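You operate a simulated robot arm through the tools that you are given. There is no shell and no other tool. Be economical: measure what you need, move in short steps, check, and stop when the job is done.

You are at the controls of a simulated robot arm. One attempt, no reset.

## Task
Put the grey paint brush on the top of the unit table. Open the coil bench drawer, put the red lead lug in the inside of the coil bench drawer, then shut the drawer. Fetch the yellow lead lug and set it on the top of the old pallets. Push the cabinet door shut. Take the torque wrench with the purple grip and leave it on the belt beyond the arch. Push the middle chest drawer shut. Put the green card with the grey grip that says "1" from the top of the parts table on the white insert card and the green card with the grey grip that says "2" on top of the blue wire spool. Push the chest lid shut. Do these in any order.

The check looks at the end state, three seconds after you hand in, the way a careful person would. Anything else that was tipped, shoved, dropped, spilled or broken makes it a failure. A push-on lid holds only when it is set on centred and level and pressed home; a screw cap is set on level and turned clockwise until tight.

## Robot
A 7-joint arm with a two-finger parallel gripper on a trunk, on a base that drives. Base frame: it is fixed to the floor where the robot stands at the start and does not move with it; the origin is under the middle of the robot, x ahead of it, y to its left, z up; the surface under the hand at the start is at about z = 86. Units: cm, degrees, N and s.
With the tool pointing down near the work surface it reaches from about 30 to 72 cm from the robot's upright axis, wherever it stands. Its first joint turns from -166.0 to 166.0 degrees. Places, roughly: belt beyond the arch [250, 880, 120]; blue wire spool [325, 1625, 75]; cabinet door [140, 990, 160]; chest lid [460, 1110, 140]; coil bench drawer [100, 30, 70]; green card with the grey grip [325, 1600, 75]; grey paint brush (9x5x9 cm) [70, 10, 90]; insert card [325, 1550, 75]; inside of the coil bench drawer [90, 30, 70]; middle chest drawer [420, 1110, 100]; red lead lug (3x12x3 cm) [100, 30, 90]; top of the old pallets [540, 120, 40]; top of the unit table [270, -100, 80]; torque wrench with the purple grip [325, 1150, 100]; yellow lead lug (3x12x3 cm) [100, 50, 90]. Payload 3.43 kg.
The tool frame sits at the grasp point between the pads (the TCP): z along the fingers, y along the line on which they close. The tips reach 3.4 cm beyond it. The gripper opens to 12.8 cm. The fingers are 2.4 cm wide and 1.2 cm thick; the gripper's body (4.8 by 13 cm) begins 9.6 cm behind the TCP.
Orientation is that of the tool frame in the base frame, as [roll, pitch, yaw] about the fixed x, y, z axes, in that order (R = Rz(yaw) Ry(pitch) Rx(roll)). With the fingers straight down and closing along the base's y, the tool's x points along the base's -x, its y along +y and its z along -z.

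## Interface
- The arm moves only by the tool apply_moves. Its argument "plan" is a list of rows, each an object (a shift or turn left out is 0, a gripper value left out holds the last) with "xyz": the shift along the base's x, y, z in cm, a list of three; "turn": the turn, a rotation vector about the base's x, y, z in degrees, a list of three. In form: [{"xyz": [tx, ty, tz], "turn": [ax, ay, az]}, ...]. A call has 1 to 8 rows; each row shifts and turns the commanded pose from where the row before left it. "hand" is the finger opening in cm, from 0 to 12.8, set as the call begins (left out, the last holds). A row lasts 0.2 s, in which the tool goes at most 5 cm and 8.6 degrees; a call with a longer step from one row to the next is refused whole, and so is a gripper value outside its range. A pose out of reach is approached as far as the arm can. The call stops where the force on the tool passes 40 N (or 10 N more than at its start, if that is more) or the arm is blocked; 0.2 s more then pass. Each finger travels about 10.8 cm/s and halts on what it meets, pressing with about 27 N; the grip force reading is that of the motor and also rises with nothing between the fingers. The clock runs only during rows and for 0.2 s after the last one: add rows that do not move to give the fingers time. It gives the time, the measured TCP pose, the force on the tool (base axes), the opening and the grip force at its end, in the units of the frame above (readings bear some noise), with the torque about the TCP (base axes, N m) and any sound that the robot's microphone picked up.
- Cameras (640 x 400 px; columns grow to the right, rows downward): "scene" is now at [-0.22, 14.12, 149.33]; the picture's right is [0.04, -1.00, 0.00], its down [-0.58, -0.02, -0.82] and it looks along [0.82, 0.03, -0.58] (base axes); focal length 296 px, centre (320, 200). "wrist" rides on the gripper at [7.6, -1.1, -16] in the tool frame; the picture's right is [0.15, 0.99, 0.00], its down [-0.88, 0.13, -0.46] and it looks along [-0.45, 0.07, 0.89] (tool axes); focal length 234 px, centre (320, 200). There is no depth. A picture from a camera that has moved, and an enlarged one, comes with that camera's place and axes in the base frame and with its lens.
- grab_frame(camera): a new picture of that camera. The clock stands still meanwhile.
- lift_body(by): slides the trunk up (or, below 0, down) by that many cm; the arm and the scene camera ride with it, the base frame stays. It gives what a move gives, with no picture.
- base_move(legs): drives the robot by 1 to 6 legs, each [ahead, left, turn to the left] in cm, cm and degrees, along the robot's own axes; the way and the turn of a leg run together, so that a leg with both is an arc; at most 150 cm and 180 degrees a leg. The arm and the cameras ride along, it lands a little off, and it stops where it bumps. It gives what a move gives.
- turn_head(pan, tilt): turns the head with the scene camera to pan (to the left, within 86 degrees either way) and tilt (down, from -29 to 69), counted from straight ahead of the robot. It gives what a move gives.
- zoom(camera, box): a new picture of the part [left, top, right, bottom] of that camera's present view, enlarged. The clock stands still meanwhile.
- job_done(): hands the job in; it is judged then, once.

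Work in short steps. Places have to be worked out from the pictures, the camera data and where the tool is seen: move nearer, look again, correct. Check each grasp and each placing, and mend what went wrong. You have 493 turns and 238 pictures in all, those below and enlarged ones among them. Open the gripper and draw the arm clear of the work before you hand the job in, unless the task says otherwise; then end with one line.

The tools are called by a JSON object that holds its "method" and its "body". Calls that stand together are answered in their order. apply_moves: Moves the arm, as the interface text tells. Its arguments: {"type":"object","properties":{"plan":{"type":"array"},"hand":{"type":"number"}},"required":["plan"]} The other tools are called the same way: lift_body (by) slides the trunk up or down; base_move (legs) drives the base; turn_head (pan, tilt) turns the head that bears the scene camera; grab_frame (camera) takes a picture; zoom (camera, box) takes an enlarged picture of a part of a camera's view; job_done () hands the job in.

At the start:

```text
time: 0.0
tcp_pos: [34.78, 27.45, 113.53]
tcp_rot: [-180.0, 0.0, -180.0]
wrist_force: [-0.2, -0.3, 0.0]
moment: [0.04, 0.03, -0.01]
width: 12.78
grip_force: 0.0
trunk travel left (down, up): [-20.0, 12.4]
robot x, y, heading: [-0.35, 0.2, 0.3]
head pan, tilt: [2.3, 35.3]
```

scene: 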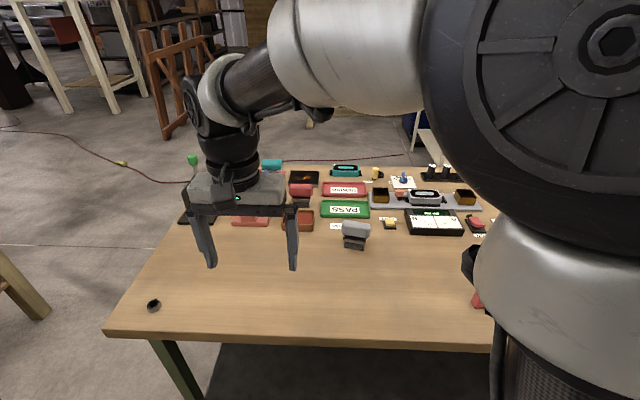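
wrist: 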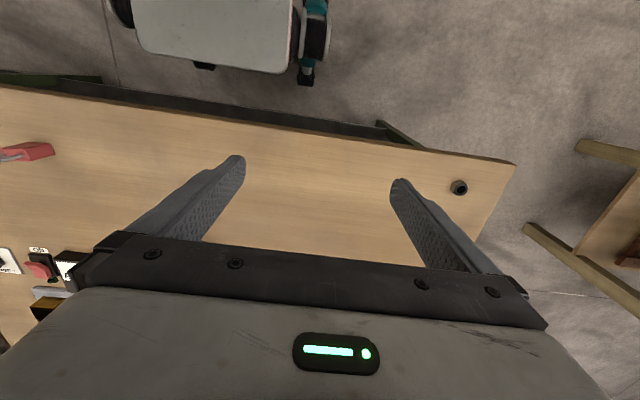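

I'll start by looking closely at the table ahead.

{"method": "zoom", "body": {"camera": "scene", "box": [160, 140, 500, 340]}}

{"method": "turn_head", "body": {"pan": 30, "tilt": 20}}

{"method": "grab_frame", "body": {"camera": "scene"}}

```text
1.88 times, centred on (330, 240) of scene
camera zoom: at [-0.22, 14.12, 149.33], right [0.04, -1.0, 0.0], down [-0.58, -0.02, -0.82], along [0.82, 0.03, -0.58], focal length 558 px, centre (301, 125)
```

zoom: 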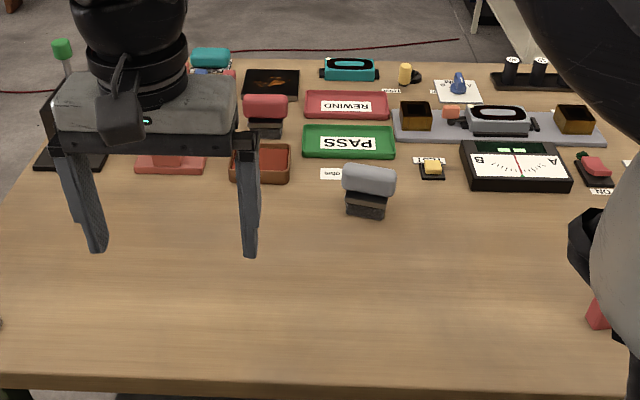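

```text
time: 0.9
tcp_pos: [34.67, 27.36, 113.48]
tcp_rot: [180.0, 0.0, -180.0]
wrist_force: [-0.2, 0.5, 0.2]
moment: [-0.01, 0.01, 0.01]
width: 12.8
grip_force: 0.1
trunk travel left (down, up): [-20.0, 12.4]
robot x, y, heading: [0.08, 0.29, -0.1]
head pan, tilt: [30.0, 20.0]
```

```text
234 pictures are left
camera scene: at [-0.93, 18.42, 151.76], right [0.5, -0.87, 0.0], down [-0.3, -0.17, -0.94], along [0.81, 0.47, -0.34], focal length 296 px, centre (320, 200)
```

scene: 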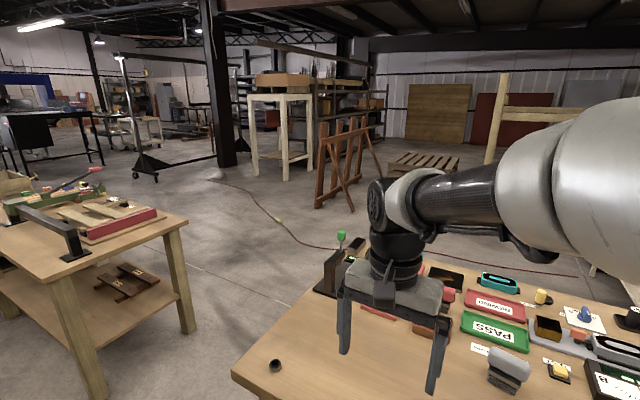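

{"method": "turn_head", "body": {"pan": -35, "tilt": 15}}

{"method": "grab_frame", "body": {"camera": "scene"}}

{"method": "turn_head", "body": {"pan": 80, "tilt": 10}}

{"method": "grab_frame", "body": {"camera": "scene"}}

```text
time: 2.3
tcp_pos: [34.78, 27.42, 113.43]
tcp_rot: [-180.0, -0.1, 179.9]
wrist_force: [0.1, 0.3, -0.5]
moment: [0.01, 0.01, 0.01]
width: 12.76
grip_force: 0.2
trunk travel left (down, up): [-20.0, 12.4]
robot x, y, heading: [-0.32, -0.1, -0.2]
head pan, tilt: [-35.0, 15.0]
```

```text
233 pictures are left
camera scene: at [-1.34, 8.42, 152.57], right [-0.57, -0.82, 0.0], down [-0.21, 0.15, -0.97], along [0.79, -0.55, -0.26], focal length 296 px, centre (320, 200)
```

scene: 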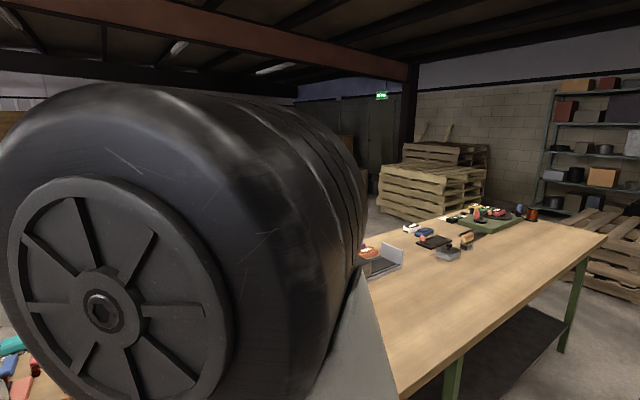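

```text
time: 4.2
tcp_pos: [34.62, 27.45, 113.4]
tcp_rot: [-180.0, 0.0, -179.9]
wrist_force: [0.2, 0.0, 0.3]
moment: [0.02, 0.03, 0.0]
width: 12.78
grip_force: 0.1
trunk travel left (down, up): [-20.0, 12.4]
robot x, y, heading: [-0.45, -0.15, -0.2]
head pan, tilt: [80.0, 10.0]
```

```text
232 pictures are left
camera scene: at [-7.38, 22.93, 153.39], right [0.98, -0.17, 0.0], down [-0.03, -0.17, -0.98], along [0.17, 0.97, -0.17], focal length 296 px, centre (320, 200)
```

scene: 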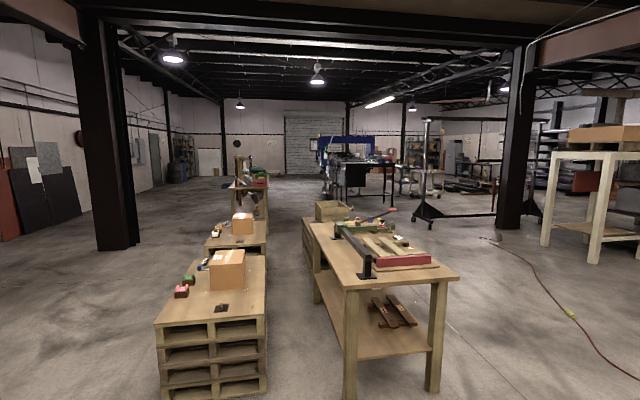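

The grey brush appears near (68, 6). I move the gripper over it and look with the wrist camera.

{"method": "apply_moves", "body": {"plan": [{"xyz": [2, -4, 0]}, {"xyz": [3, -4, 0]}, {"xyz": [3, -4, 0]}, {"xyz": [3, -4, 0]}, {"xyz": [3, -4, 0]}, {"xyz": [4, -1, 0]}, {"xyz": [4, 0, 0]}, {"xyz": [4, 0, 0]}]}}

{"method": "grab_frame", "body": {"camera": "wrist"}}

{"method": "turn_head", "body": {"pan": 0, "tilt": 40}}

{"method": "grab_frame", "body": {"camera": "scene"}}

```text
time: 6.0
tcp_pos: [60.7, 6.37, 113.33]
tcp_rot: [179.9, 0.1, -180.0]
wrist_force: [0.2, 0.2, -0.4]
moment: [0.01, 0.02, 0.0]
width: 12.81
grip_force: 0.1
trunk travel left (down, up): [-20.0, 12.4]
robot x, y, heading: [-0.01, -0.12, 0.1]
head pan, tilt: [80.0, 10.0]
```

```text
231 pictures are left
camera wrist: at [53.05, 5.1, 129.33], right [-0.15, 0.99, 0.0], down [0.88, 0.13, 0.46], along [0.45, 0.07, -0.89], focal length 234 px, centre (320, 200)
```

wrist: 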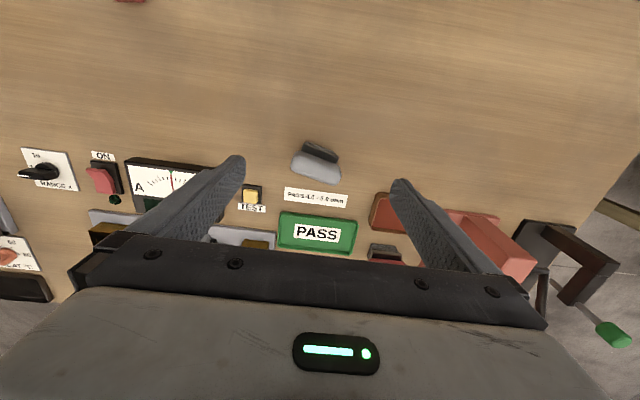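

```text
time: 7.5
tcp_pos: [60.67, 6.41, 113.31]
tcp_rot: [-179.9, 0.0, 180.0]
wrist_force: [0.0, 0.2, -1.2]
moment: [-0.01, 0.01, -0.01]
width: 12.79
grip_force: 0.1
trunk travel left (down, up): [-20.0, 12.4]
robot x, y, heading: [-0.24, -0.11, -0.0]
head pan, tilt: [0.0, 40.0]
```

```text
230 pictures are left
camera scene: at [-0.5, 13.78, 148.62], right [0.0, -1.0, 0.0], down [-0.64, 0.0, -0.77], along [0.77, 0.0, -0.64], focal length 296 px, centre (320, 200)
```

scene: 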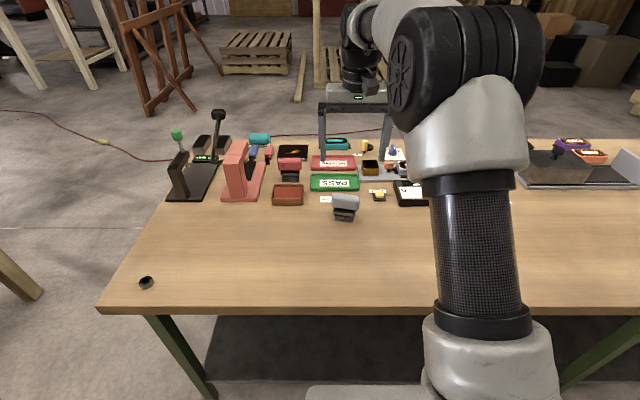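

{"method": "zoom", "body": {"camera": "wrist", "box": [240, 110, 400, 210]}}

{"method": "zoom", "body": {"camera": "scene", "box": [160, 100, 480, 300]}}

```text
4.00 times, centred on (320, 160) of wrist
camera zoom: at [52.97, 5.12, 129.37], right [-0.15, 0.99, 0.0], down [0.88, 0.13, 0.46], along [0.45, 0.07, -0.89], focal length 937 px, centre (320, 360)
```

zoom: 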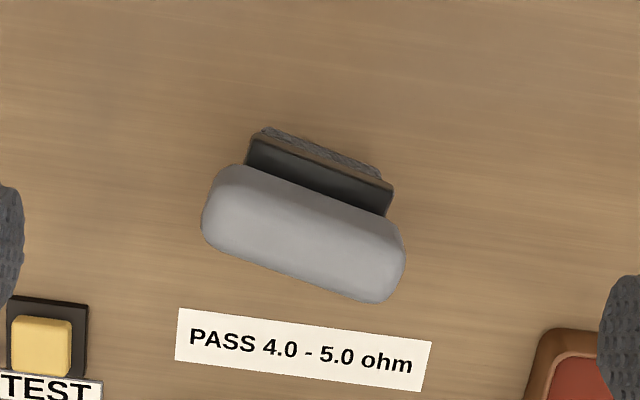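

```text
2.00 times, centred on (320, 200) of scene
camera zoom: at [-0.5, 13.78, 148.62], right [0.0, -1.0, 0.0], down [-0.64, 0.0, -0.77], along [0.77, 0.0, -0.64], focal length 593 px, centre (320, 200)
```

zoom: 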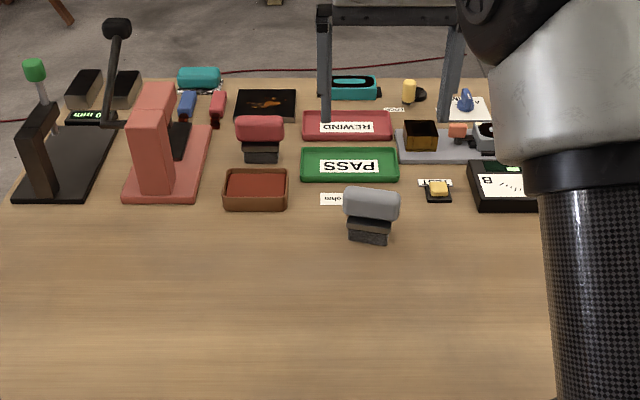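

Brush handle at about (65, 6.4), long axis ~13° off y, top around z=95. I turn the gripper to close across its short side and centre above it.

{"method": "apply_moves", "body": {"plan": [{"xyz": [1, 0, 0], "turn": [0, 0, 8.5]}, {"xyz": [1, 0, 0], "turn": [0, 0, 8.5]}, {"xyz": [1, 0, 0], "turn": [0, 0, 8.5]}, {"xyz": [1, 0, 0], "turn": [0, 0, 8.5]}, {"xyz": [0.3, 0, 0], "turn": [0, 0, 8.5]}, {"turn": [0, 0, 8.5]}, {"turn": [0, 0, 8.5]}, {"turn": [0, 0, 8.5]}]}}

{"method": "apply_moves", "body": {"plan": [{"turn": [0, 0, 8.5], "xyz": [0, 0, -4]}, {"xyz": [0, 0, -4]}, {"xyz": [0, 0, -1]}]}}

{"method": "grab_frame", "body": {"camera": "wrist"}}

{"method": "zoom", "body": {"camera": "scene", "box": [240, 100, 480, 250]}}

```text
time: 9.3
tcp_pos: [65.14, 6.36, 113.42]
tcp_rot: [180.0, 0.0, -111.9]
wrist_force: [-0.1, -0.4, -0.3]
moment: [0.01, -0.02, -0.02]
width: 12.8
grip_force: 0.0
trunk travel left (down, up): [-20.0, 12.4]
robot x, y, heading: [0.3, -0.3, -0.2]
head pan, tilt: [0.0, 40.0]
```

```text
time: 10.2
tcp_pos: [64.85, 6.22, 104.53]
tcp_rot: [-179.9, -0.1, -103.6]
wrist_force: [-0.1, -1.4, 0.1]
moment: [0.0, 0.0, 0.01]
width: 12.79
grip_force: 0.1
trunk travel left (down, up): [-20.0, 12.4]
robot x, y, heading: [0.33, 0.43, -0.1]
head pan, tilt: [0.0, 40.0]
```

```text
227 pictures are left
camera wrist: at [64.29, -1.52, 120.5], right [-1.0, 0.09, 0.0], down [0.08, 0.89, 0.46], along [0.04, 0.45, -0.89], focal length 234 px, centre (320, 200)
```

wrist: 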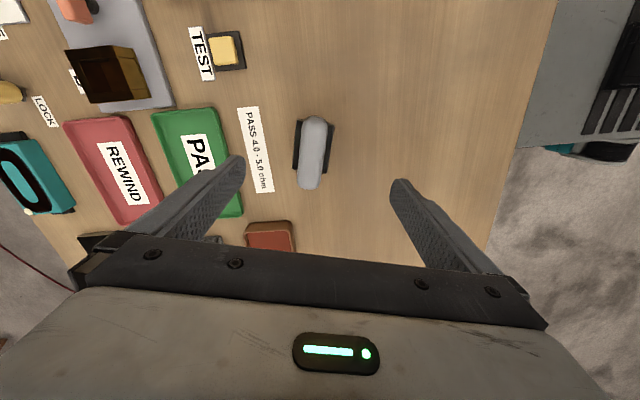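

```text
2.67 times, centred on (360, 175) of scene
camera zoom: at [-0.49, 13.77, 148.62], right [0.0, -1.0, 0.0], down [-0.64, 0.0, -0.77], along [0.77, 0.0, -0.64], focal length 790 px, centre (213, 267)
```

zoom: 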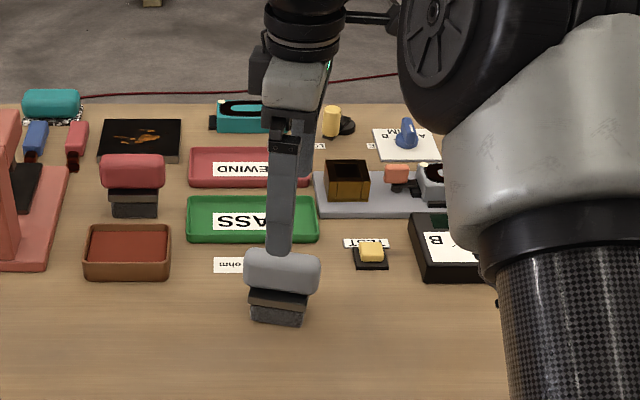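

Aligned; I nudge by (0.6, -0.6) and descend to the handle.

{"method": "apply_moves", "body": {"plan": [{"xyz": [0.6, -0.6, -3]}, {"xyz": [0, 0, -4]}, {"xyz": [0, 0, -4]}, {"xyz": [0, 0, -1.2]}]}}

{"method": "apply_moves", "body": {"hand": 0, "plan": [{}, {}, {}, {}]}}

{"method": "apply_moves", "body": {"plan": [{"xyz": [0, 0, 4]}, {"xyz": [0, 0, 4]}, {"xyz": [0, 0, 4]}, {"xyz": [0, 0, 4]}, {"xyz": [0, 0, 4]}]}}

{"method": "grab_frame", "body": {"camera": "wrist"}}

```text
time: 11.2
tcp_pos: [65.66, 5.5, 92.19]
tcp_rot: [180.0, -0.1, -103.5]
wrist_force: [1.0, 0.2, 0.9]
moment: [0.01, 0.01, -0.01]
width: 12.78
grip_force: 0.0
trunk travel left (down, up): [-20.0, 12.4]
robot x, y, heading: [-0.31, 0.36, 0.0]
head pan, tilt: [0.0, 40.0]
```

```text
time: 12.2
tcp_pos: [65.59, 5.69, 92.31]
tcp_rot: [179.9, 0.0, -103.4]
wrist_force: [-0.1, -0.9, -0.1]
moment: [0.01, 0.01, 0.04]
width: 4.86
grip_force: 27.0
trunk travel left (down, up): [-20.0, 12.4]
robot x, y, heading: [-0.06, 0.03, 0.1]
head pan, tilt: [0.0, 40.0]
```

```text
time: 13.3
tcp_pos: [65.61, 5.52, 112.22]
tcp_rot: [179.8, 0.0, -103.4]
wrist_force: [0.0, 0.4, -1.4]
moment: [0.0, -0.01, -0.01]
width: 4.87
grip_force: 26.7
trunk travel left (down, up): [-20.0, 12.4]
robot x, y, heading: [-0.11, -0.02, 0.0]
head pan, tilt: [0.0, 40.0]
```

```text
225 pictures are left
camera wrist: at [64.88, -2.19, 128.32], right [-1.0, 0.09, 0.0], down [0.08, 0.89, 0.46], along [0.04, 0.45, -0.89], focal length 234 px, centre (320, 200)
```

wrist: 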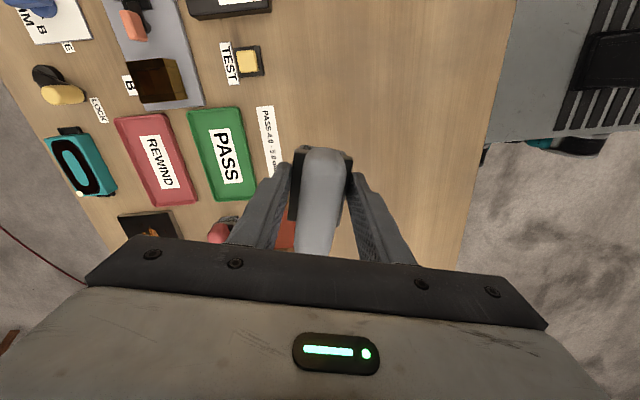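

Brush is held (4.9 cm wide). I tuck the arm in over the near table edge, then back off and slide left, around the table's left end (gap between y=65 and y≈177).

{"method": "apply_moves", "body": {"plan": [{"xyz": [-4, 0, 3]}, {"xyz": [-4, 0, 3]}, {"xyz": [-4, 0, 2]}, {"xyz": [-4, 0, 0]}, {"xyz": [-4, 0, 0]}]}}

{"method": "base_move", "body": {"legs": [[-15, 0, 0], [0, 115, 0]]}}

{"method": "turn_head", "body": {"pan": 0, "tilt": 25}}

{"method": "grab_frame", "body": {"camera": "scene"}}

```text
time: 14.6
tcp_pos: [45.47, 5.68, 120.04]
tcp_rot: [179.9, 0.0, -103.5]
wrist_force: [-0.5, 0.8, -1.0]
moment: [-0.02, 0.03, -0.02]
width: 4.86
grip_force: 27.2
trunk travel left (down, up): [-20.0, 12.4]
robot x, y, heading: [-0.12, -0.07, -0.2]
head pan, tilt: [0.0, 40.0]
```

```text
time: 26.7
tcp_pos: [31.11, 118.62, 120.04]
tcp_rot: [-179.9, -0.1, -104.0]
wrist_force: [0.1, 0.2, -0.8]
moment: [-0.01, -0.04, -0.01]
width: 4.82
grip_force: 26.6
trunk travel left (down, up): [-20.0, 12.4]
robot x, y, heading: [-14.54, 113.05, -0.6]
head pan, tilt: [0.0, 40.0]
```

```text
time: 27.4
tcp_pos: [30.98, 118.4, 120.02]
tcp_rot: [179.9, 0.1, -104.0]
wrist_force: [-0.3, 0.6, -1.4]
moment: [-0.01, 0.03, 0.0]
width: 4.88
grip_force: 26.9
trunk travel left (down, up): [-20.0, 12.4]
robot x, y, heading: [-14.46, 113.17, -0.8]
head pan, tilt: [0.0, 25.0]
```

```text
224 pictures are left
camera scene: at [-14.27, 126.96, 150.95], right [-0.01, -1.0, 0.0], down [-0.42, 0.0, -0.91], along [0.91, -0.01, -0.42], focal length 296 px, centre (320, 200)
```

scene: 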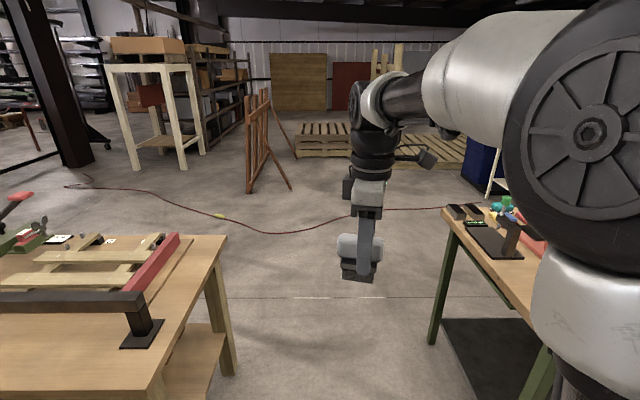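

The gap is clear (y 65 to 167). I drive straight through to x≈190 and look right.

{"method": "base_move", "body": {"legs": [[150, 2, 0], [55, 0, 0]]}}

{"method": "turn_head", "body": {"pan": -60, "tilt": 25}}

{"method": "grab_frame", "body": {"camera": "scene"}}

{"method": "turn_head", "body": {"pan": 0, "tilt": 20}}

{"method": "grab_frame", "body": {"camera": "scene"}}

```text
refused: leg 1 is longer than a leg can be; nothing moved
```

```text
time: 28.8
tcp_pos: [30.99, 118.45, 120.1]
tcp_rot: [-180.0, 0.0, -104.0]
wrist_force: [0.4, 0.9, -0.9]
moment: [0.0, -0.03, 0.04]
width: 4.84
grip_force: 26.8
trunk travel left (down, up): [-20.0, 12.4]
robot x, y, heading: [-14.99, 113.06, -0.4]
head pan, tilt: [-60.0, 25.0]
```

```text
223 pictures are left
camera scene: at [-18.94, 119.03, 150.95], right [-0.87, -0.49, 0.0], down [-0.21, 0.37, -0.91], along [0.45, -0.79, -0.42], focal length 296 px, centre (320, 200)
```

scene: 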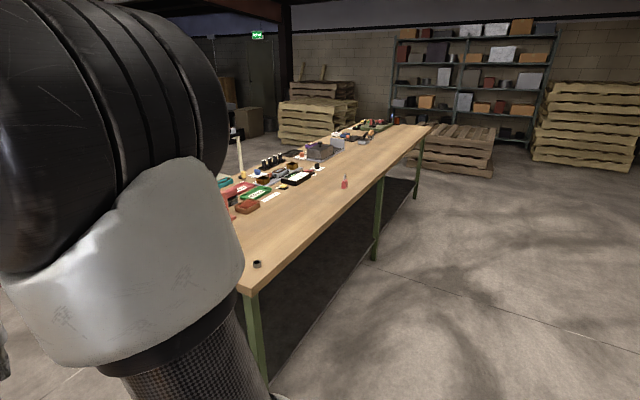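

```text
time: 30.1
tcp_pos: [31.16, 118.62, 120.09]
tcp_rot: [-180.0, 0.0, -104.0]
wrist_force: [1.5, -1.0, -1.6]
moment: [0.0, -0.01, 0.02]
width: 4.83
grip_force: 26.8
trunk travel left (down, up): [-20.0, 12.4]
robot x, y, heading: [-14.93, 113.19, -0.4]
head pan, tilt: [0.0, 20.0]
```

```text
222 pictures are left
camera scene: at [-14.17, 126.96, 151.76], right [-0.01, -1.0, 0.0], down [-0.34, 0.0, -0.94], along [0.94, -0.01, -0.34], focal length 296 px, centre (320, 200)
```

scene: 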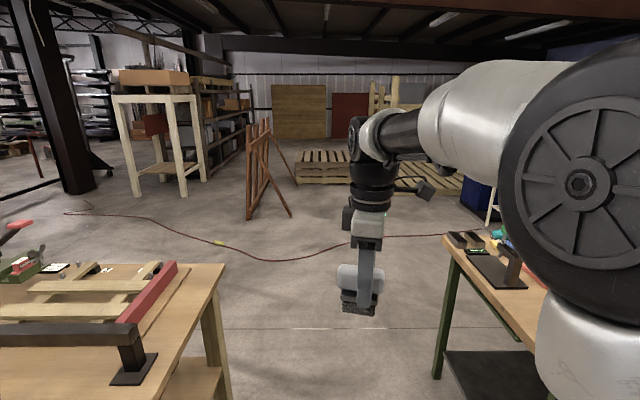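

The leg was slightly too long; I redo the drive.

{"method": "base_move", "body": {"legs": [[140, 3, 0], [60, 0, 0]]}}

{"method": "turn_head", "body": {"pan": -60, "tilt": 25}}

{"method": "grab_frame", "body": {"camera": "scene"}}

{"method": "turn_head", "body": {"pan": 0, "tilt": 20}}

{"method": "grab_frame", "body": {"camera": "scene"}}

```text
time: 40.0
tcp_pos: [229.37, 123.24, 120.01]
tcp_rot: [-180.0, 0.0, -103.1]
wrist_force: [-1.0, 0.1, -1.5]
moment: [0.03, -0.03, -0.03]
width: 4.84
grip_force: 26.8
trunk travel left (down, up): [-20.0, 12.4]
robot x, y, heading: [184.01, 116.88, 0.3]
head pan, tilt: [0.0, 20.0]
```

```text
time: 41.2
tcp_pos: [229.18, 123.24, 120.09]
tcp_rot: [179.9, 0.0, -103.2]
wrist_force: [-0.7, 0.9, -2.3]
moment: [-0.01, -0.01, -0.05]
width: 4.84
grip_force: 26.7
trunk travel left (down, up): [-20.0, 12.4]
robot x, y, heading: [183.81, 117.41, 0.4]
head pan, tilt: [-60.0, 25.0]
```

```text
221 pictures are left
camera scene: at [179.27, 123.05, 150.95], right [-0.86, -0.51, 0.0], down [-0.21, 0.36, -0.91], along [0.46, -0.78, -0.42], focal length 296 px, centre (320, 200)
```

scene: 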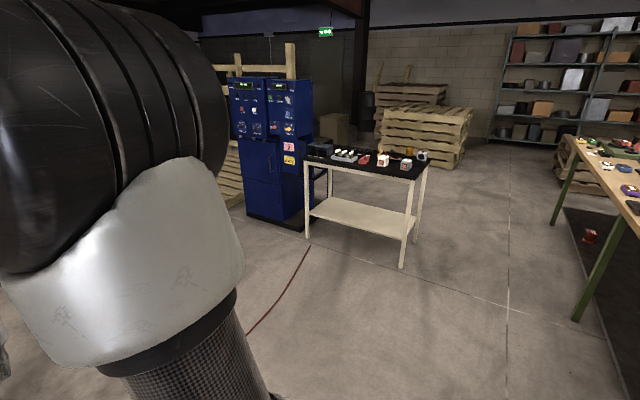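

```text
time: 42.5
tcp_pos: [229.3, 123.2, 120.05]
tcp_rot: [-180.0, 0.0, -103.1]
wrist_force: [-0.5, 0.1, -1.0]
moment: [0.02, 0.04, 0.01]
width: 4.82
grip_force: 27.3
trunk travel left (down, up): [-20.0, 12.4]
robot x, y, heading: [183.76, 116.84, 0.5]
head pan, tilt: [0.0, 20.0]
```

```text
220 pictures are left
camera scene: at [183.92, 131.05, 151.76], right [0.01, -1.0, 0.0], down [-0.34, 0.0, -0.94], along [0.94, 0.01, -0.34], focal length 296 px, centre (320, 200)
```

scene: 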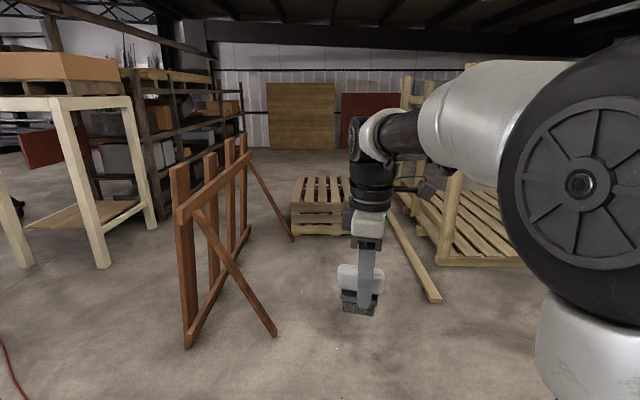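

{"method": "turn_head", "body": {"pan": -60, "tilt": 25}}

{"method": "zoom", "body": {"camera": "scene", "box": [220, 70, 460, 220]}}

```text
time: 43.9
tcp_pos: [229.22, 123.24, 120.14]
tcp_rot: [-180.0, 0.0, -103.1]
wrist_force: [-0.1, 0.6, -1.0]
moment: [-0.01, 0.04, -0.01]
width: 4.85
grip_force: 26.8
trunk travel left (down, up): [-20.0, 12.4]
robot x, y, heading: [183.6, 117.36, 0.4]
head pan, tilt: [-60.0, 25.0]
```

```text
2.67 times, centred on (340, 145) of scene
camera zoom: at [179.27, 123.05, 150.95], right [-0.86, -0.51, 0.0], down [-0.21, 0.36, -0.91], along [0.46, -0.78, -0.42], focal length 790 px, centre (267, 347)
```

zoom: 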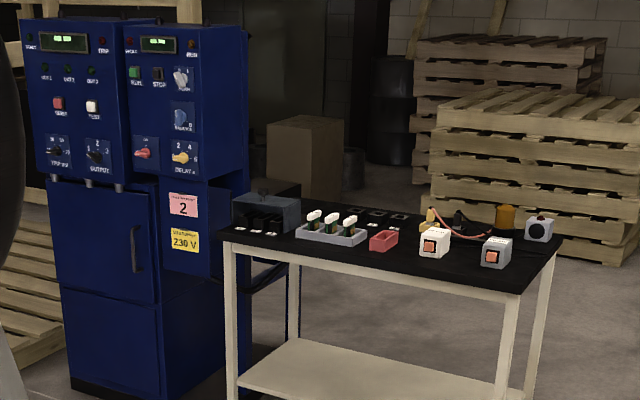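

The unit table is rotated: near edge from about (217,-101) to (303,-64). I turn right 67° and drive toward it, stopping short.

{"method": "base_move", "body": {"legs": [[0, 0, -67], [95, -8, 0]]}}

{"method": "turn_head", "body": {"pan": 0, "tilt": 30}}

{"method": "grab_frame", "body": {"camera": "scene"}}

```text
time: 51.7
tcp_pos: [239.94, -10.45, 120.11]
tcp_rot: [-180.0, -0.1, -168.9]
wrist_force: [0.3, -0.1, -1.5]
moment: [0.0, 0.04, -0.01]
width: 4.85
grip_force: 27.5
trunk travel left (down, up): [-20.0, 12.4]
robot x, y, heading: [215.91, 28.57, -65.5]
head pan, tilt: [-60.0, 25.0]
```

```text
time: 53.0
tcp_pos: [239.9, -10.37, 120.17]
tcp_rot: [180.0, 0.0, -168.9]
wrist_force: [0.2, 0.2, -1.1]
moment: [0.01, 0.03, 0.02]
width: 4.86
grip_force: 26.7
trunk travel left (down, up): [-20.0, 12.4]
robot x, y, heading: [215.79, 28.58, -65.4]
head pan, tilt: [0.0, 30.0]
```

```text
218 pictures are left
camera scene: at [228.71, 34.25, 150.16], right [-0.91, -0.41, 0.0], down [-0.21, 0.46, -0.87], along [0.36, -0.79, -0.5], focal length 296 px, centre (320, 200)
```

scene: 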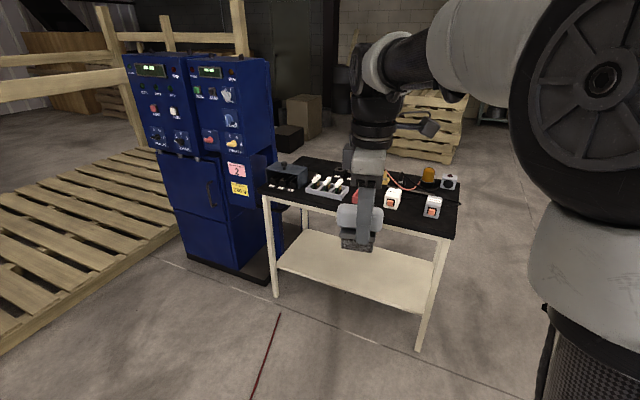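

Re-measured: the near edge is parallel to x (y≈-72, x 218–307). I turn to face -y and move sideways to be centred, then look.

{"method": "base_move", "body": {"legs": [[0, 0, -24.6], [20, 40, 0]]}}

{"method": "turn_head", "body": {"pan": 0, "tilt": 38}}

{"method": "grab_frame", "body": {"camera": "scene"}}

{"method": "grab_frame", "body": {"camera": "wrist"}}

```text
time: 58.7
tcp_pos: [261.55, -36.42, 120.08]
tcp_rot: [180.0, 0.0, 166.3]
wrist_force: [0.3, 0.3, -1.5]
moment: [0.0, -0.01, -0.06]
width: 4.84
grip_force: 26.3
trunk travel left (down, up): [-20.0, 12.4]
robot x, y, heading: [256.05, 8.91, -90.0]
head pan, tilt: [0.0, 30.0]
```

```text
time: 59.4
tcp_pos: [261.5, -36.34, 120.05]
tcp_rot: [-179.9, 0.0, 166.3]
wrist_force: [0.5, 0.1, -1.2]
moment: [0.0, 0.01, 0.02]
width: 4.87
grip_force: 26.5
trunk travel left (down, up): [-20.0, 12.4]
robot x, y, heading: [255.68, 9.25, -90.4]
head pan, tilt: [0.0, 38.0]
```

```text
217 pictures are left
camera scene: at [270.06, 9.25, 148.92], right [-1.0, 0.0, 0.0], down [0.0, 0.62, -0.79], along [0.0, -0.79, -0.62], focal length 296 px, centre (320, 200)
```

scene: 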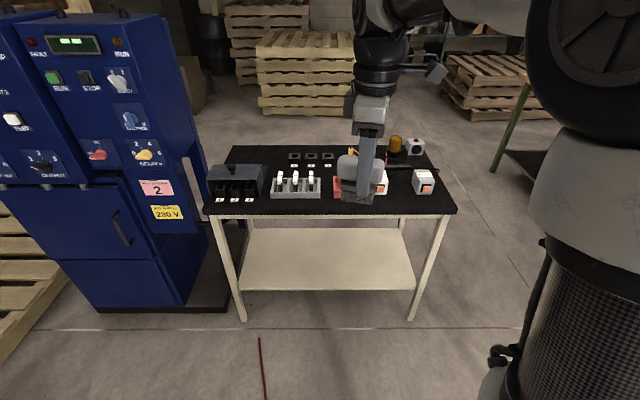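

```text
216 pictures are left
camera wrist: at [253.85, -35.82, 136.1], right [0.09, 1.0, 0.0], down [0.89, -0.08, 0.46], along [0.45, -0.04, -0.89], focal length 234 px, centre (320, 200)
```

wrist: 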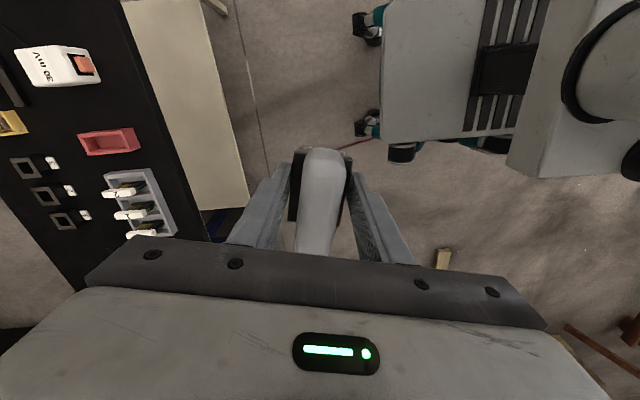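

{"method": "zoom", "body": {"camera": "scene", "box": [190, 130, 470, 230]}}

```text
2.29 times, centred on (330, 180) of scene
camera zoom: at [270.06, 9.25, 148.92], right [-1.0, 0.0, 0.0], down [0.0, 0.62, -0.79], along [0.0, -0.79, -0.62], focal length 678 px, centre (297, 246)
```

zoom: 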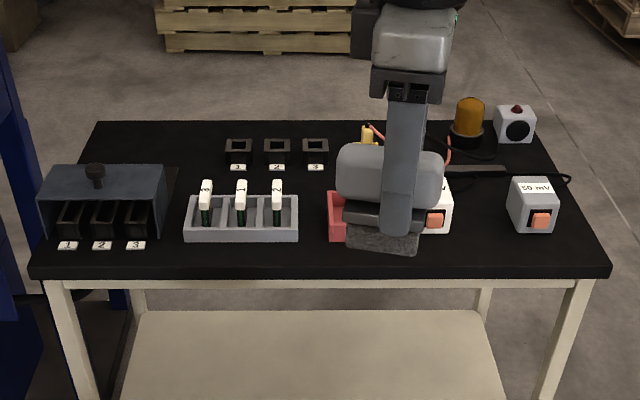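

{"method": "base_move", "body": {"legs": [[25, 0, 0]]}}

{"method": "apply_moves", "body": {"plan": [{"xyz": [-4, 0, 3]}, {"xyz": [-4, -2, 3]}, {"xyz": [-2, -4, 3]}]}}

{"method": "grab_frame", "body": {"camera": "wrist"}}

{"method": "grab_frame", "body": {"camera": "scene"}}

```text
time: 61.2
tcp_pos: [261.29, -61.25, 120.13]
tcp_rot: [180.0, 0.0, 166.2]
wrist_force: [0.2, 0.1, -1.2]
moment: [-0.01, 0.01, 0.01]
width: 4.85
grip_force: 26.6
trunk travel left (down, up): [-20.0, 12.4]
robot x, y, heading: [256.12, -15.34, -90.4]
head pan, tilt: [0.0, 38.0]
```

```text
refused: row 2 steps farther than a row can; nothing moved
```

```text
214 pictures are left
camera wrist: at [253.64, -60.64, 136.1], right [0.09, 1.0, 0.0], down [0.89, -0.08, 0.46], along [0.45, -0.04, -0.89], focal length 234 px, centre (320, 200)
```

wrist: 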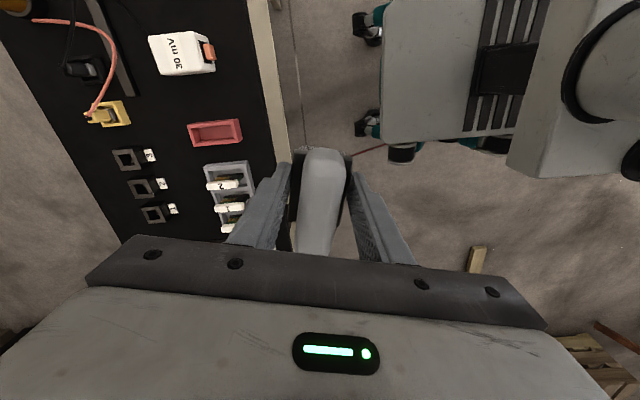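

```text
213 pictures are left
camera scene: at [269.94, -15.6, 148.92], right [-1.0, 0.01, 0.0], down [0.0, 0.62, -0.79], along [0.0, -0.79, -0.62], focal length 296 px, centre (320, 200)
```

scene: 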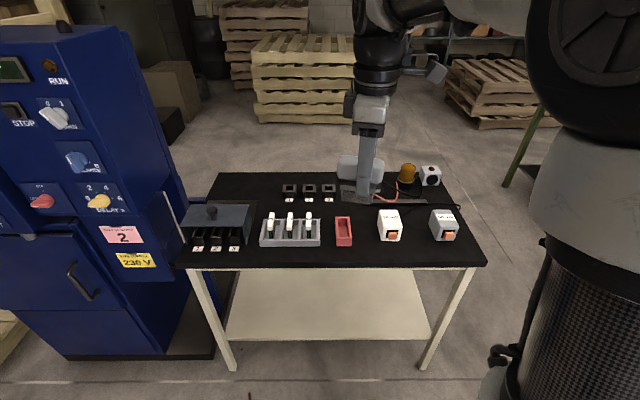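

{"method": "zoom", "body": {"camera": "scene", "box": [180, 160, 500, 280]}}

{"method": "zoom", "body": {"camera": "wrist", "box": [20, 0, 300, 240]}}

```text
2.00 times, centred on (340, 220) of scene
camera zoom: at [269.94, -15.6, 148.92], right [-1.0, 0.01, 0.0], down [0.0, 0.62, -0.79], along [0.0, -0.79, -0.62], focal length 593 px, centre (280, 160)
```

zoom: 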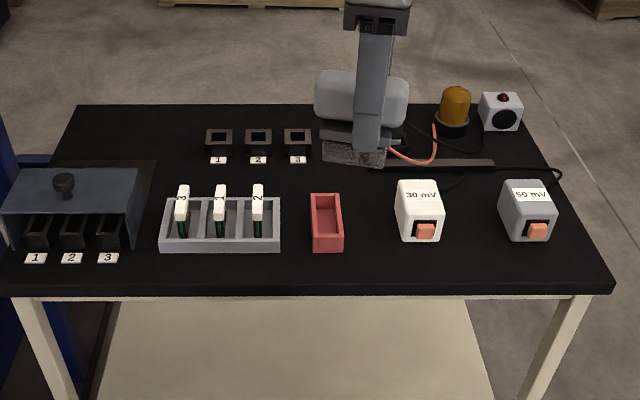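

```text
1.67 times, centred on (160, 120) of wrist
camera zoom: at [253.64, -60.64, 136.1], right [0.09, 1.0, 0.0], down [0.89, -0.08, 0.46], along [0.45, -0.04, -0.89], focal length 390 px, centre (587, 333)
```

zoom: 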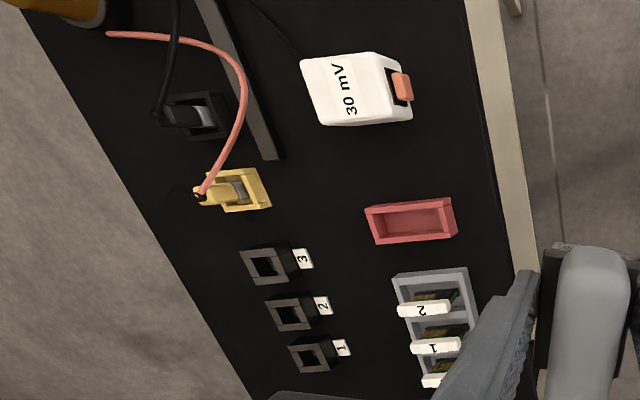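

I'll place the brush in the 10 cm gap between the white "30 mV" and grey "50 mV" boxes, long side toward me (target about (238.7, -81)). First drive a bit closer and right, and turn the wrist.

{"method": "base_move", "body": {"legs": [[8, -10, 0]]}}

{"method": "apply_moves", "body": {"plan": [{"turn": [0, 0, -8.5]}, {"turn": [0, 0, -8.5]}, {"turn": [0, 0, -8.5]}, {"turn": [0, 0, -8.5]}, {"turn": [0, 0, -8.5]}, {"turn": [0, 0, -8.5]}, {"turn": [0, 0, -8.5]}, {"turn": [0, 0, -8.5]}]}}

{"method": "apply_moves", "body": {"plan": [{"turn": [0, 0, -8.2], "xyz": [-3, -3, 0]}, {"xyz": [-3, -3, 0]}]}}

{"method": "grab_frame", "body": {"camera": "wrist"}}

{"method": "grab_frame", "body": {"camera": "scene"}}

```text
time: 62.8
tcp_pos: [251.37, -69.18, 120.14]
tcp_rot: [-180.0, 0.0, 166.2]
wrist_force: [-0.1, 0.0, -1.2]
moment: [0.02, -0.02, 0.01]
width: 4.84
grip_force: 26.9
trunk travel left (down, up): [-20.0, 12.4]
robot x, y, heading: [246.32, -23.61, -90.2]
head pan, tilt: [0.0, 38.0]
```

```text
time: 64.6
tcp_pos: [251.49, -69.2, 120.06]
tcp_rot: [-180.0, 0.0, 98.0]
wrist_force: [0.9, 0.7, -1.4]
moment: [0.03, 0.01, -0.01]
width: 4.81
grip_force: 27.2
trunk travel left (down, up): [-20.0, 12.4]
robot x, y, heading: [246.02, -23.56, -90.3]
head pan, tilt: [0.0, 38.0]
```

```text
time: 65.2
tcp_pos: [245.46, -75.31, 119.77]
tcp_rot: [180.0, -0.1, 89.8]
wrist_force: [1.2, 0.1, -1.8]
moment: [0.0, 0.01, 0.0]
width: 4.82
grip_force: 26.7
trunk travel left (down, up): [-20.0, 12.4]
robot x, y, heading: [245.79, -23.71, -90.1]
head pan, tilt: [0.0, 38.0]
```

```text
210 pictures are left
camera wrist: at [244.26, -67.87, 135.87], right [0.99, 0.15, 0.0], down [0.13, -0.88, 0.45], along [0.07, -0.45, -0.89], focal length 234 px, centre (320, 200)
```

wrist: 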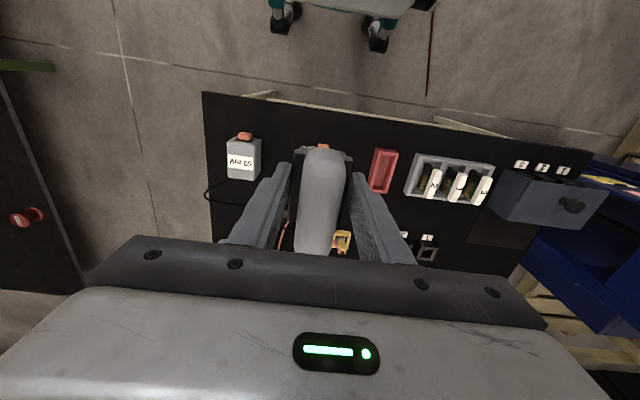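

```text
209 pictures are left
camera scene: at [260.07, -23.59, 148.92], right [-1.0, 0.01, 0.0], down [0.0, 0.62, -0.79], along [0.0, -0.79, -0.62], focal length 296 px, centre (320, 200)
```

scene: 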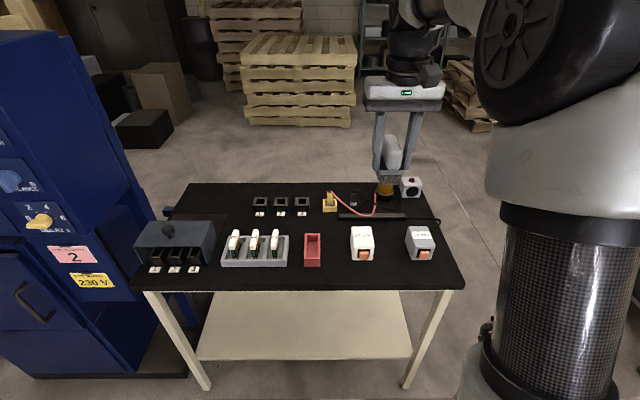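

Now I shift to above (238.4, -82) and descend in stages.

{"method": "apply_moves", "body": {"plan": [{"xyz": [-3.5, -3, 0]}, {"xyz": [-3.5, -3.5, 0]}, {"xyz": [0, 0, -5]}, {"xyz": [0, 0, -5]}, {"xyz": [0, 0, -5]}, {"xyz": [0, 0, -4]}]}}

{"method": "zoom", "body": {"camera": "scene", "box": [280, 160, 480, 300]}}

{"method": "grab_frame", "body": {"camera": "wrist"}}

```text
time: 66.6
tcp_pos: [238.67, -82.0, 100.88]
tcp_rot: [-179.9, 0.0, 90.1]
wrist_force: [1.1, 0.2, -1.1]
moment: [0.02, -0.02, -0.02]
width: 4.85
grip_force: 27.2
trunk travel left (down, up): [-20.0, 12.4]
robot x, y, heading: [246.17, -23.43, -90.4]
head pan, tilt: [0.0, 38.0]
```

```text
2.86 times, centred on (380, 230) of scene
camera zoom: at [260.08, -23.57, 148.92], right [-1.0, 0.01, 0.0], down [0.0, 0.62, -0.79], along [0.0, -0.79, -0.62], focal length 847 px, centre (149, 114)
```

zoom: 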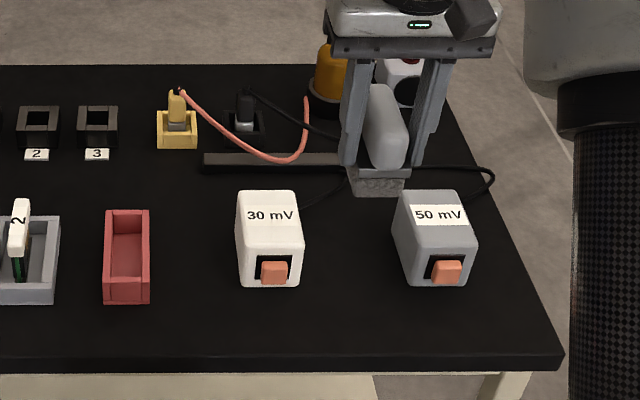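

```text
207 pictures are left
camera wrist: at [237.4, -74.56, 116.9], right [0.99, 0.15, 0.0], down [0.13, -0.88, 0.46], along [0.07, -0.45, -0.89], focal length 234 px, centre (320, 200)
```

wrist: 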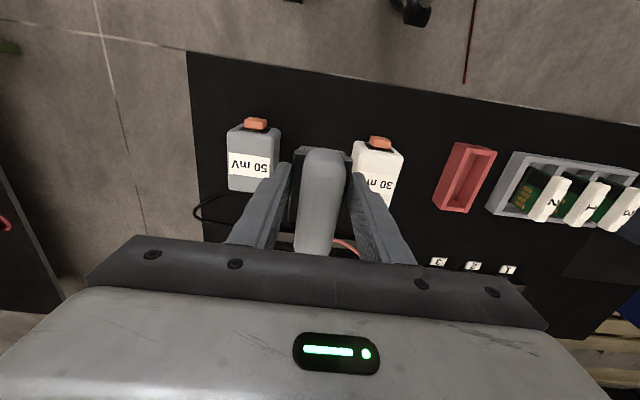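

{"method": "apply_moves", "body": {"plan": [{"xyz": [0, 1.5, -3]}, {"xyz": [0, 0, -3]}, {"xyz": [0, 0, -2]}]}}

{"method": "zoom", "body": {"camera": "scene", "box": [280, 160, 480, 300]}}

```text
time: 67.4
tcp_pos: [238.55, -80.35, 92.93]
tcp_rot: [180.0, 0.0, 90.1]
wrist_force: [-0.3, 0.2, -0.7]
moment: [0.01, -0.02, -0.03]
width: 4.83
grip_force: 27.1
trunk travel left (down, up): [-20.0, 12.4]
robot x, y, heading: [246.24, -23.66, -90.1]
head pan, tilt: [0.0, 38.0]
```

```text
2.86 times, centred on (380, 230) of scene
camera zoom: at [260.08, -23.57, 148.92], right [-1.0, 0.01, 0.0], down [0.0, 0.62, -0.79], along [0.0, -0.79, -0.62], focal length 847 px, centre (149, 114)
```

zoom: 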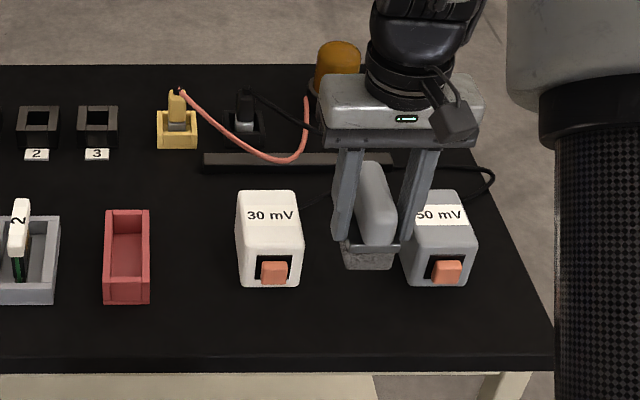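

Slightly too near the grey box; I shift +0.9 in x and lower gently.

{"method": "apply_moves", "body": {"plan": [{"xyz": [0.9, 0.3, 0]}, {"xyz": [0, 0, -2]}, {"xyz": [0, 0, -2]}, {"xyz": [0, 0, -1]}]}}

{"method": "zoom", "body": {"camera": "scene", "box": [280, 160, 480, 300]}}

```text
time: 68.4
tcp_pos: [239.37, -79.97, 87.99]
tcp_rot: [-179.9, 0.1, 90.0]
wrist_force: [0.0, 0.4, -1.4]
moment: [0.03, 0.02, 0.01]
width: 4.84
grip_force: 27.3
trunk travel left (down, up): [-20.0, 12.4]
robot x, y, heading: [246.15, -23.79, -90.2]
head pan, tilt: [0.0, 38.0]
```

```text
2.86 times, centred on (380, 230) of scene
camera zoom: at [260.08, -23.56, 148.92], right [-1.0, 0.01, 0.0], down [0.0, 0.62, -0.79], along [0.0, -0.79, -0.62], focal length 847 px, centre (149, 114)
```

zoom: 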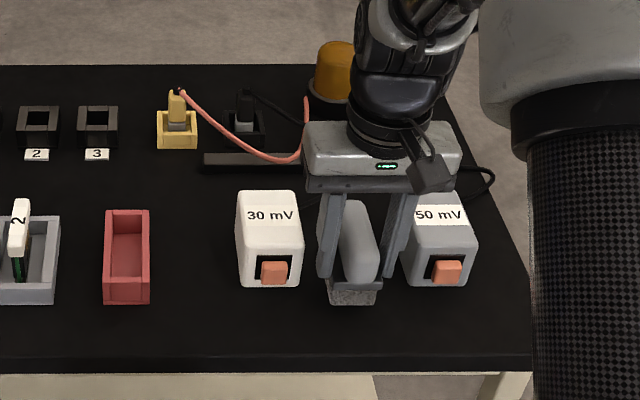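

Well centred. I lower slowly until contact.

{"method": "apply_moves", "body": {"plan": [{"xyz": [0, 0, -0.6]}, {"xyz": [0, 0, -0.6]}, {"xyz": [0, 0, -0.4]}, {}]}}

{"method": "zoom", "body": {"camera": "scene", "box": [280, 160, 480, 300]}}

```text
time: 69.4
tcp_pos: [239.5, -80.03, 86.44]
tcp_rot: [179.9, 0.1, 90.0]
wrist_force: [0.1, 0.1, -1.1]
moment: [0.01, 0.01, 0.01]
width: 4.91
grip_force: 26.9
trunk travel left (down, up): [-20.0, 12.4]
robot x, y, heading: [245.93, -23.55, -90.3]
head pan, tilt: [0.0, 38.0]
```

```text
2.86 times, centred on (380, 230) of scene
camera zoom: at [260.08, -23.56, 148.92], right [-1.0, 0.01, 0.0], down [0.0, 0.62, -0.79], along [0.0, -0.79, -0.62], focal length 847 px, centre (149, 114)
```

zoom: 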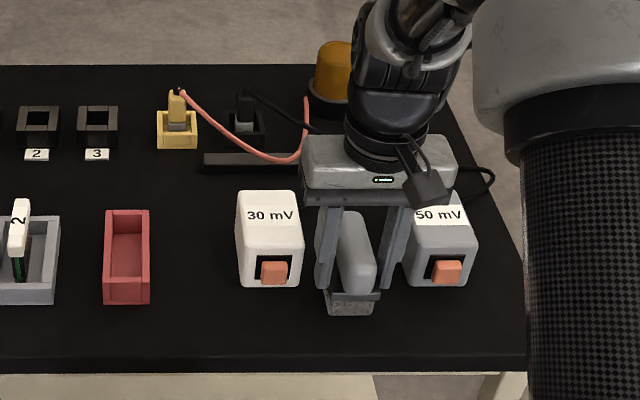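

{"method": "apply_moves", "body": {"plan": [{"xyz": [0, 0, -0.4]}, {}, {"xyz": [0, 0, -0.4]}, {}, {"xyz": [0, 0, -0.4]}, {}]}}

```text
time: 70.8
tcp_pos: [239.36, -79.97, 85.46]
tcp_rot: [179.8, 0.1, 90.0]
wrist_force: [4.2, -2.7, 24.5]
moment: [-0.07, -0.15, 0.04]
width: 4.84
grip_force: 27.4
trunk travel left (down, up): [-20.0, 12.4]
robot x, y, heading: [246.0, -23.68, -90.5]
head pan, tilt: [0.0, 38.0]
```

Contact at tcp z≈85.5 (24 N). I ease up slightly, open a little, and check.

{"method": "apply_moves", "body": {"plan": [{"xyz": [0, 0, 0.2]}]}}

{"method": "apply_moves", "body": {"hand": 6.4, "plan": [{}, {}]}}

{"method": "zoom", "body": {"camera": "scene", "box": [280, 160, 480, 300]}}

```text
time: 71.2
tcp_pos: [239.44, -79.94, 85.51]
tcp_rot: [-180.0, 0.0, 90.0]
wrist_force: [3.7, -4.7, 14.4]
moment: [-0.69, -0.12, 0.09]
width: 4.84
grip_force: 26.6
trunk travel left (down, up): [-20.0, 12.4]
robot x, y, heading: [245.56, -23.68, -90.1]
head pan, tilt: [0.0, 38.0]
```

```text
time: 71.8
tcp_pos: [239.35, -79.93, 85.38]
tcp_rot: [-180.0, -0.1, 90.0]
wrist_force: [0.0, -0.2, 0.0]
moment: [0.02, 0.02, -0.02]
width: 6.38
grip_force: 0.2
trunk travel left (down, up): [-20.0, 12.4]
robot x, y, heading: [246.1, -23.56, -89.9]
head pan, tilt: [0.0, 38.0]
```

```text
2.86 times, centred on (380, 230) of scene
camera zoom: at [260.08, -23.55, 148.91], right [-1.0, 0.01, 0.0], down [0.0, 0.62, -0.79], along [0.0, -0.79, -0.62], focal length 847 px, centre (149, 114)
```

zoom: 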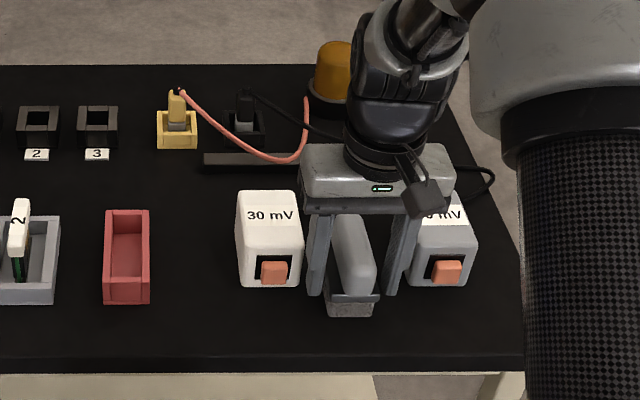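

The brush stands. I raise straight up and check.

{"method": "apply_moves", "body": {"plan": [{"xyz": [0, 0, 2]}, {"xyz": [0, 0, 4]}, {"xyz": [0, 0, 5]}, {"xyz": [0, 0, 5]}, {"xyz": [0, 0, 5]}, {"xyz": [0, 0, 5]}, {"xyz": [0, 4, 4]}, {"xyz": [0, 4, 3]}]}}

{"method": "zoom", "body": {"camera": "scene", "box": [280, 160, 480, 300]}}

```text
refused: row 7 steps farther than a row can; nothing moved
```

```text
2.86 times, centred on (380, 230) of scene
camera zoom: at [260.08, -23.55, 148.91], right [-1.0, 0.01, 0.0], down [0.0, 0.62, -0.79], along [0.0, -0.79, -0.62], focal length 847 px, centre (149, 114)
```

zoom: 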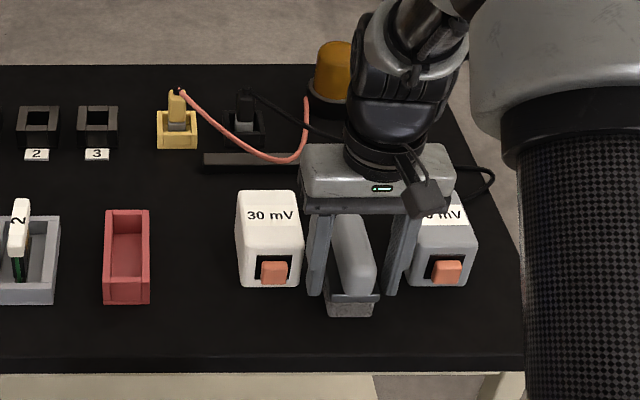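

Row limit is 5 cm; I redo with shorter rows.

{"method": "apply_moves", "body": {"plan": [{"xyz": [0, 0, 2]}, {"xyz": [0, 0, 4]}, {"xyz": [0, 0, 4.9]}, {"xyz": [0, 0, 4.9]}, {"xyz": [0, 0, 4.9]}, {"xyz": [0, 0, 4.9]}, {"xyz": [0, 4, 2.5]}, {"xyz": [0, 4, 2.5]}]}}

{"method": "zoom", "body": {"camera": "scene", "box": [280, 160, 480, 300]}}

```text
time: 73.6
tcp_pos: [239.22, -71.96, 116.28]
tcp_rot: [-180.0, 0.0, 89.9]
wrist_force: [0.0, -0.8, -0.5]
moment: [-0.01, 0.0, 0.02]
width: 6.41
grip_force: 0.0
trunk travel left (down, up): [-20.0, 12.4]
robot x, y, heading: [246.46, -23.65, -90.6]
head pan, tilt: [0.0, 38.0]
```

```text
2.86 times, centred on (380, 230) of scene
camera zoom: at [260.09, -23.53, 148.92], right [-1.0, 0.01, 0.0], down [0.0, 0.62, -0.79], along [0.0, -0.79, -0.62], focal length 847 px, centre (149, 114)
```

zoom: 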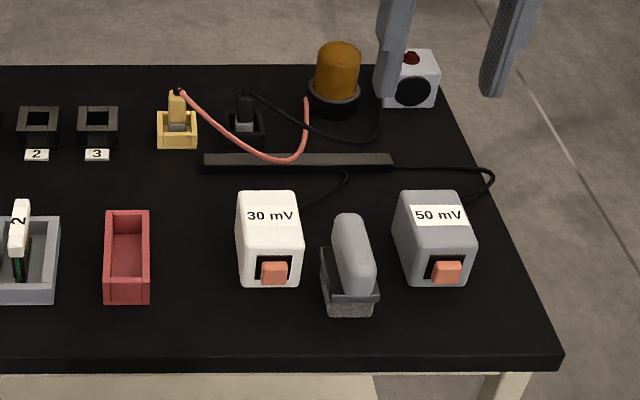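

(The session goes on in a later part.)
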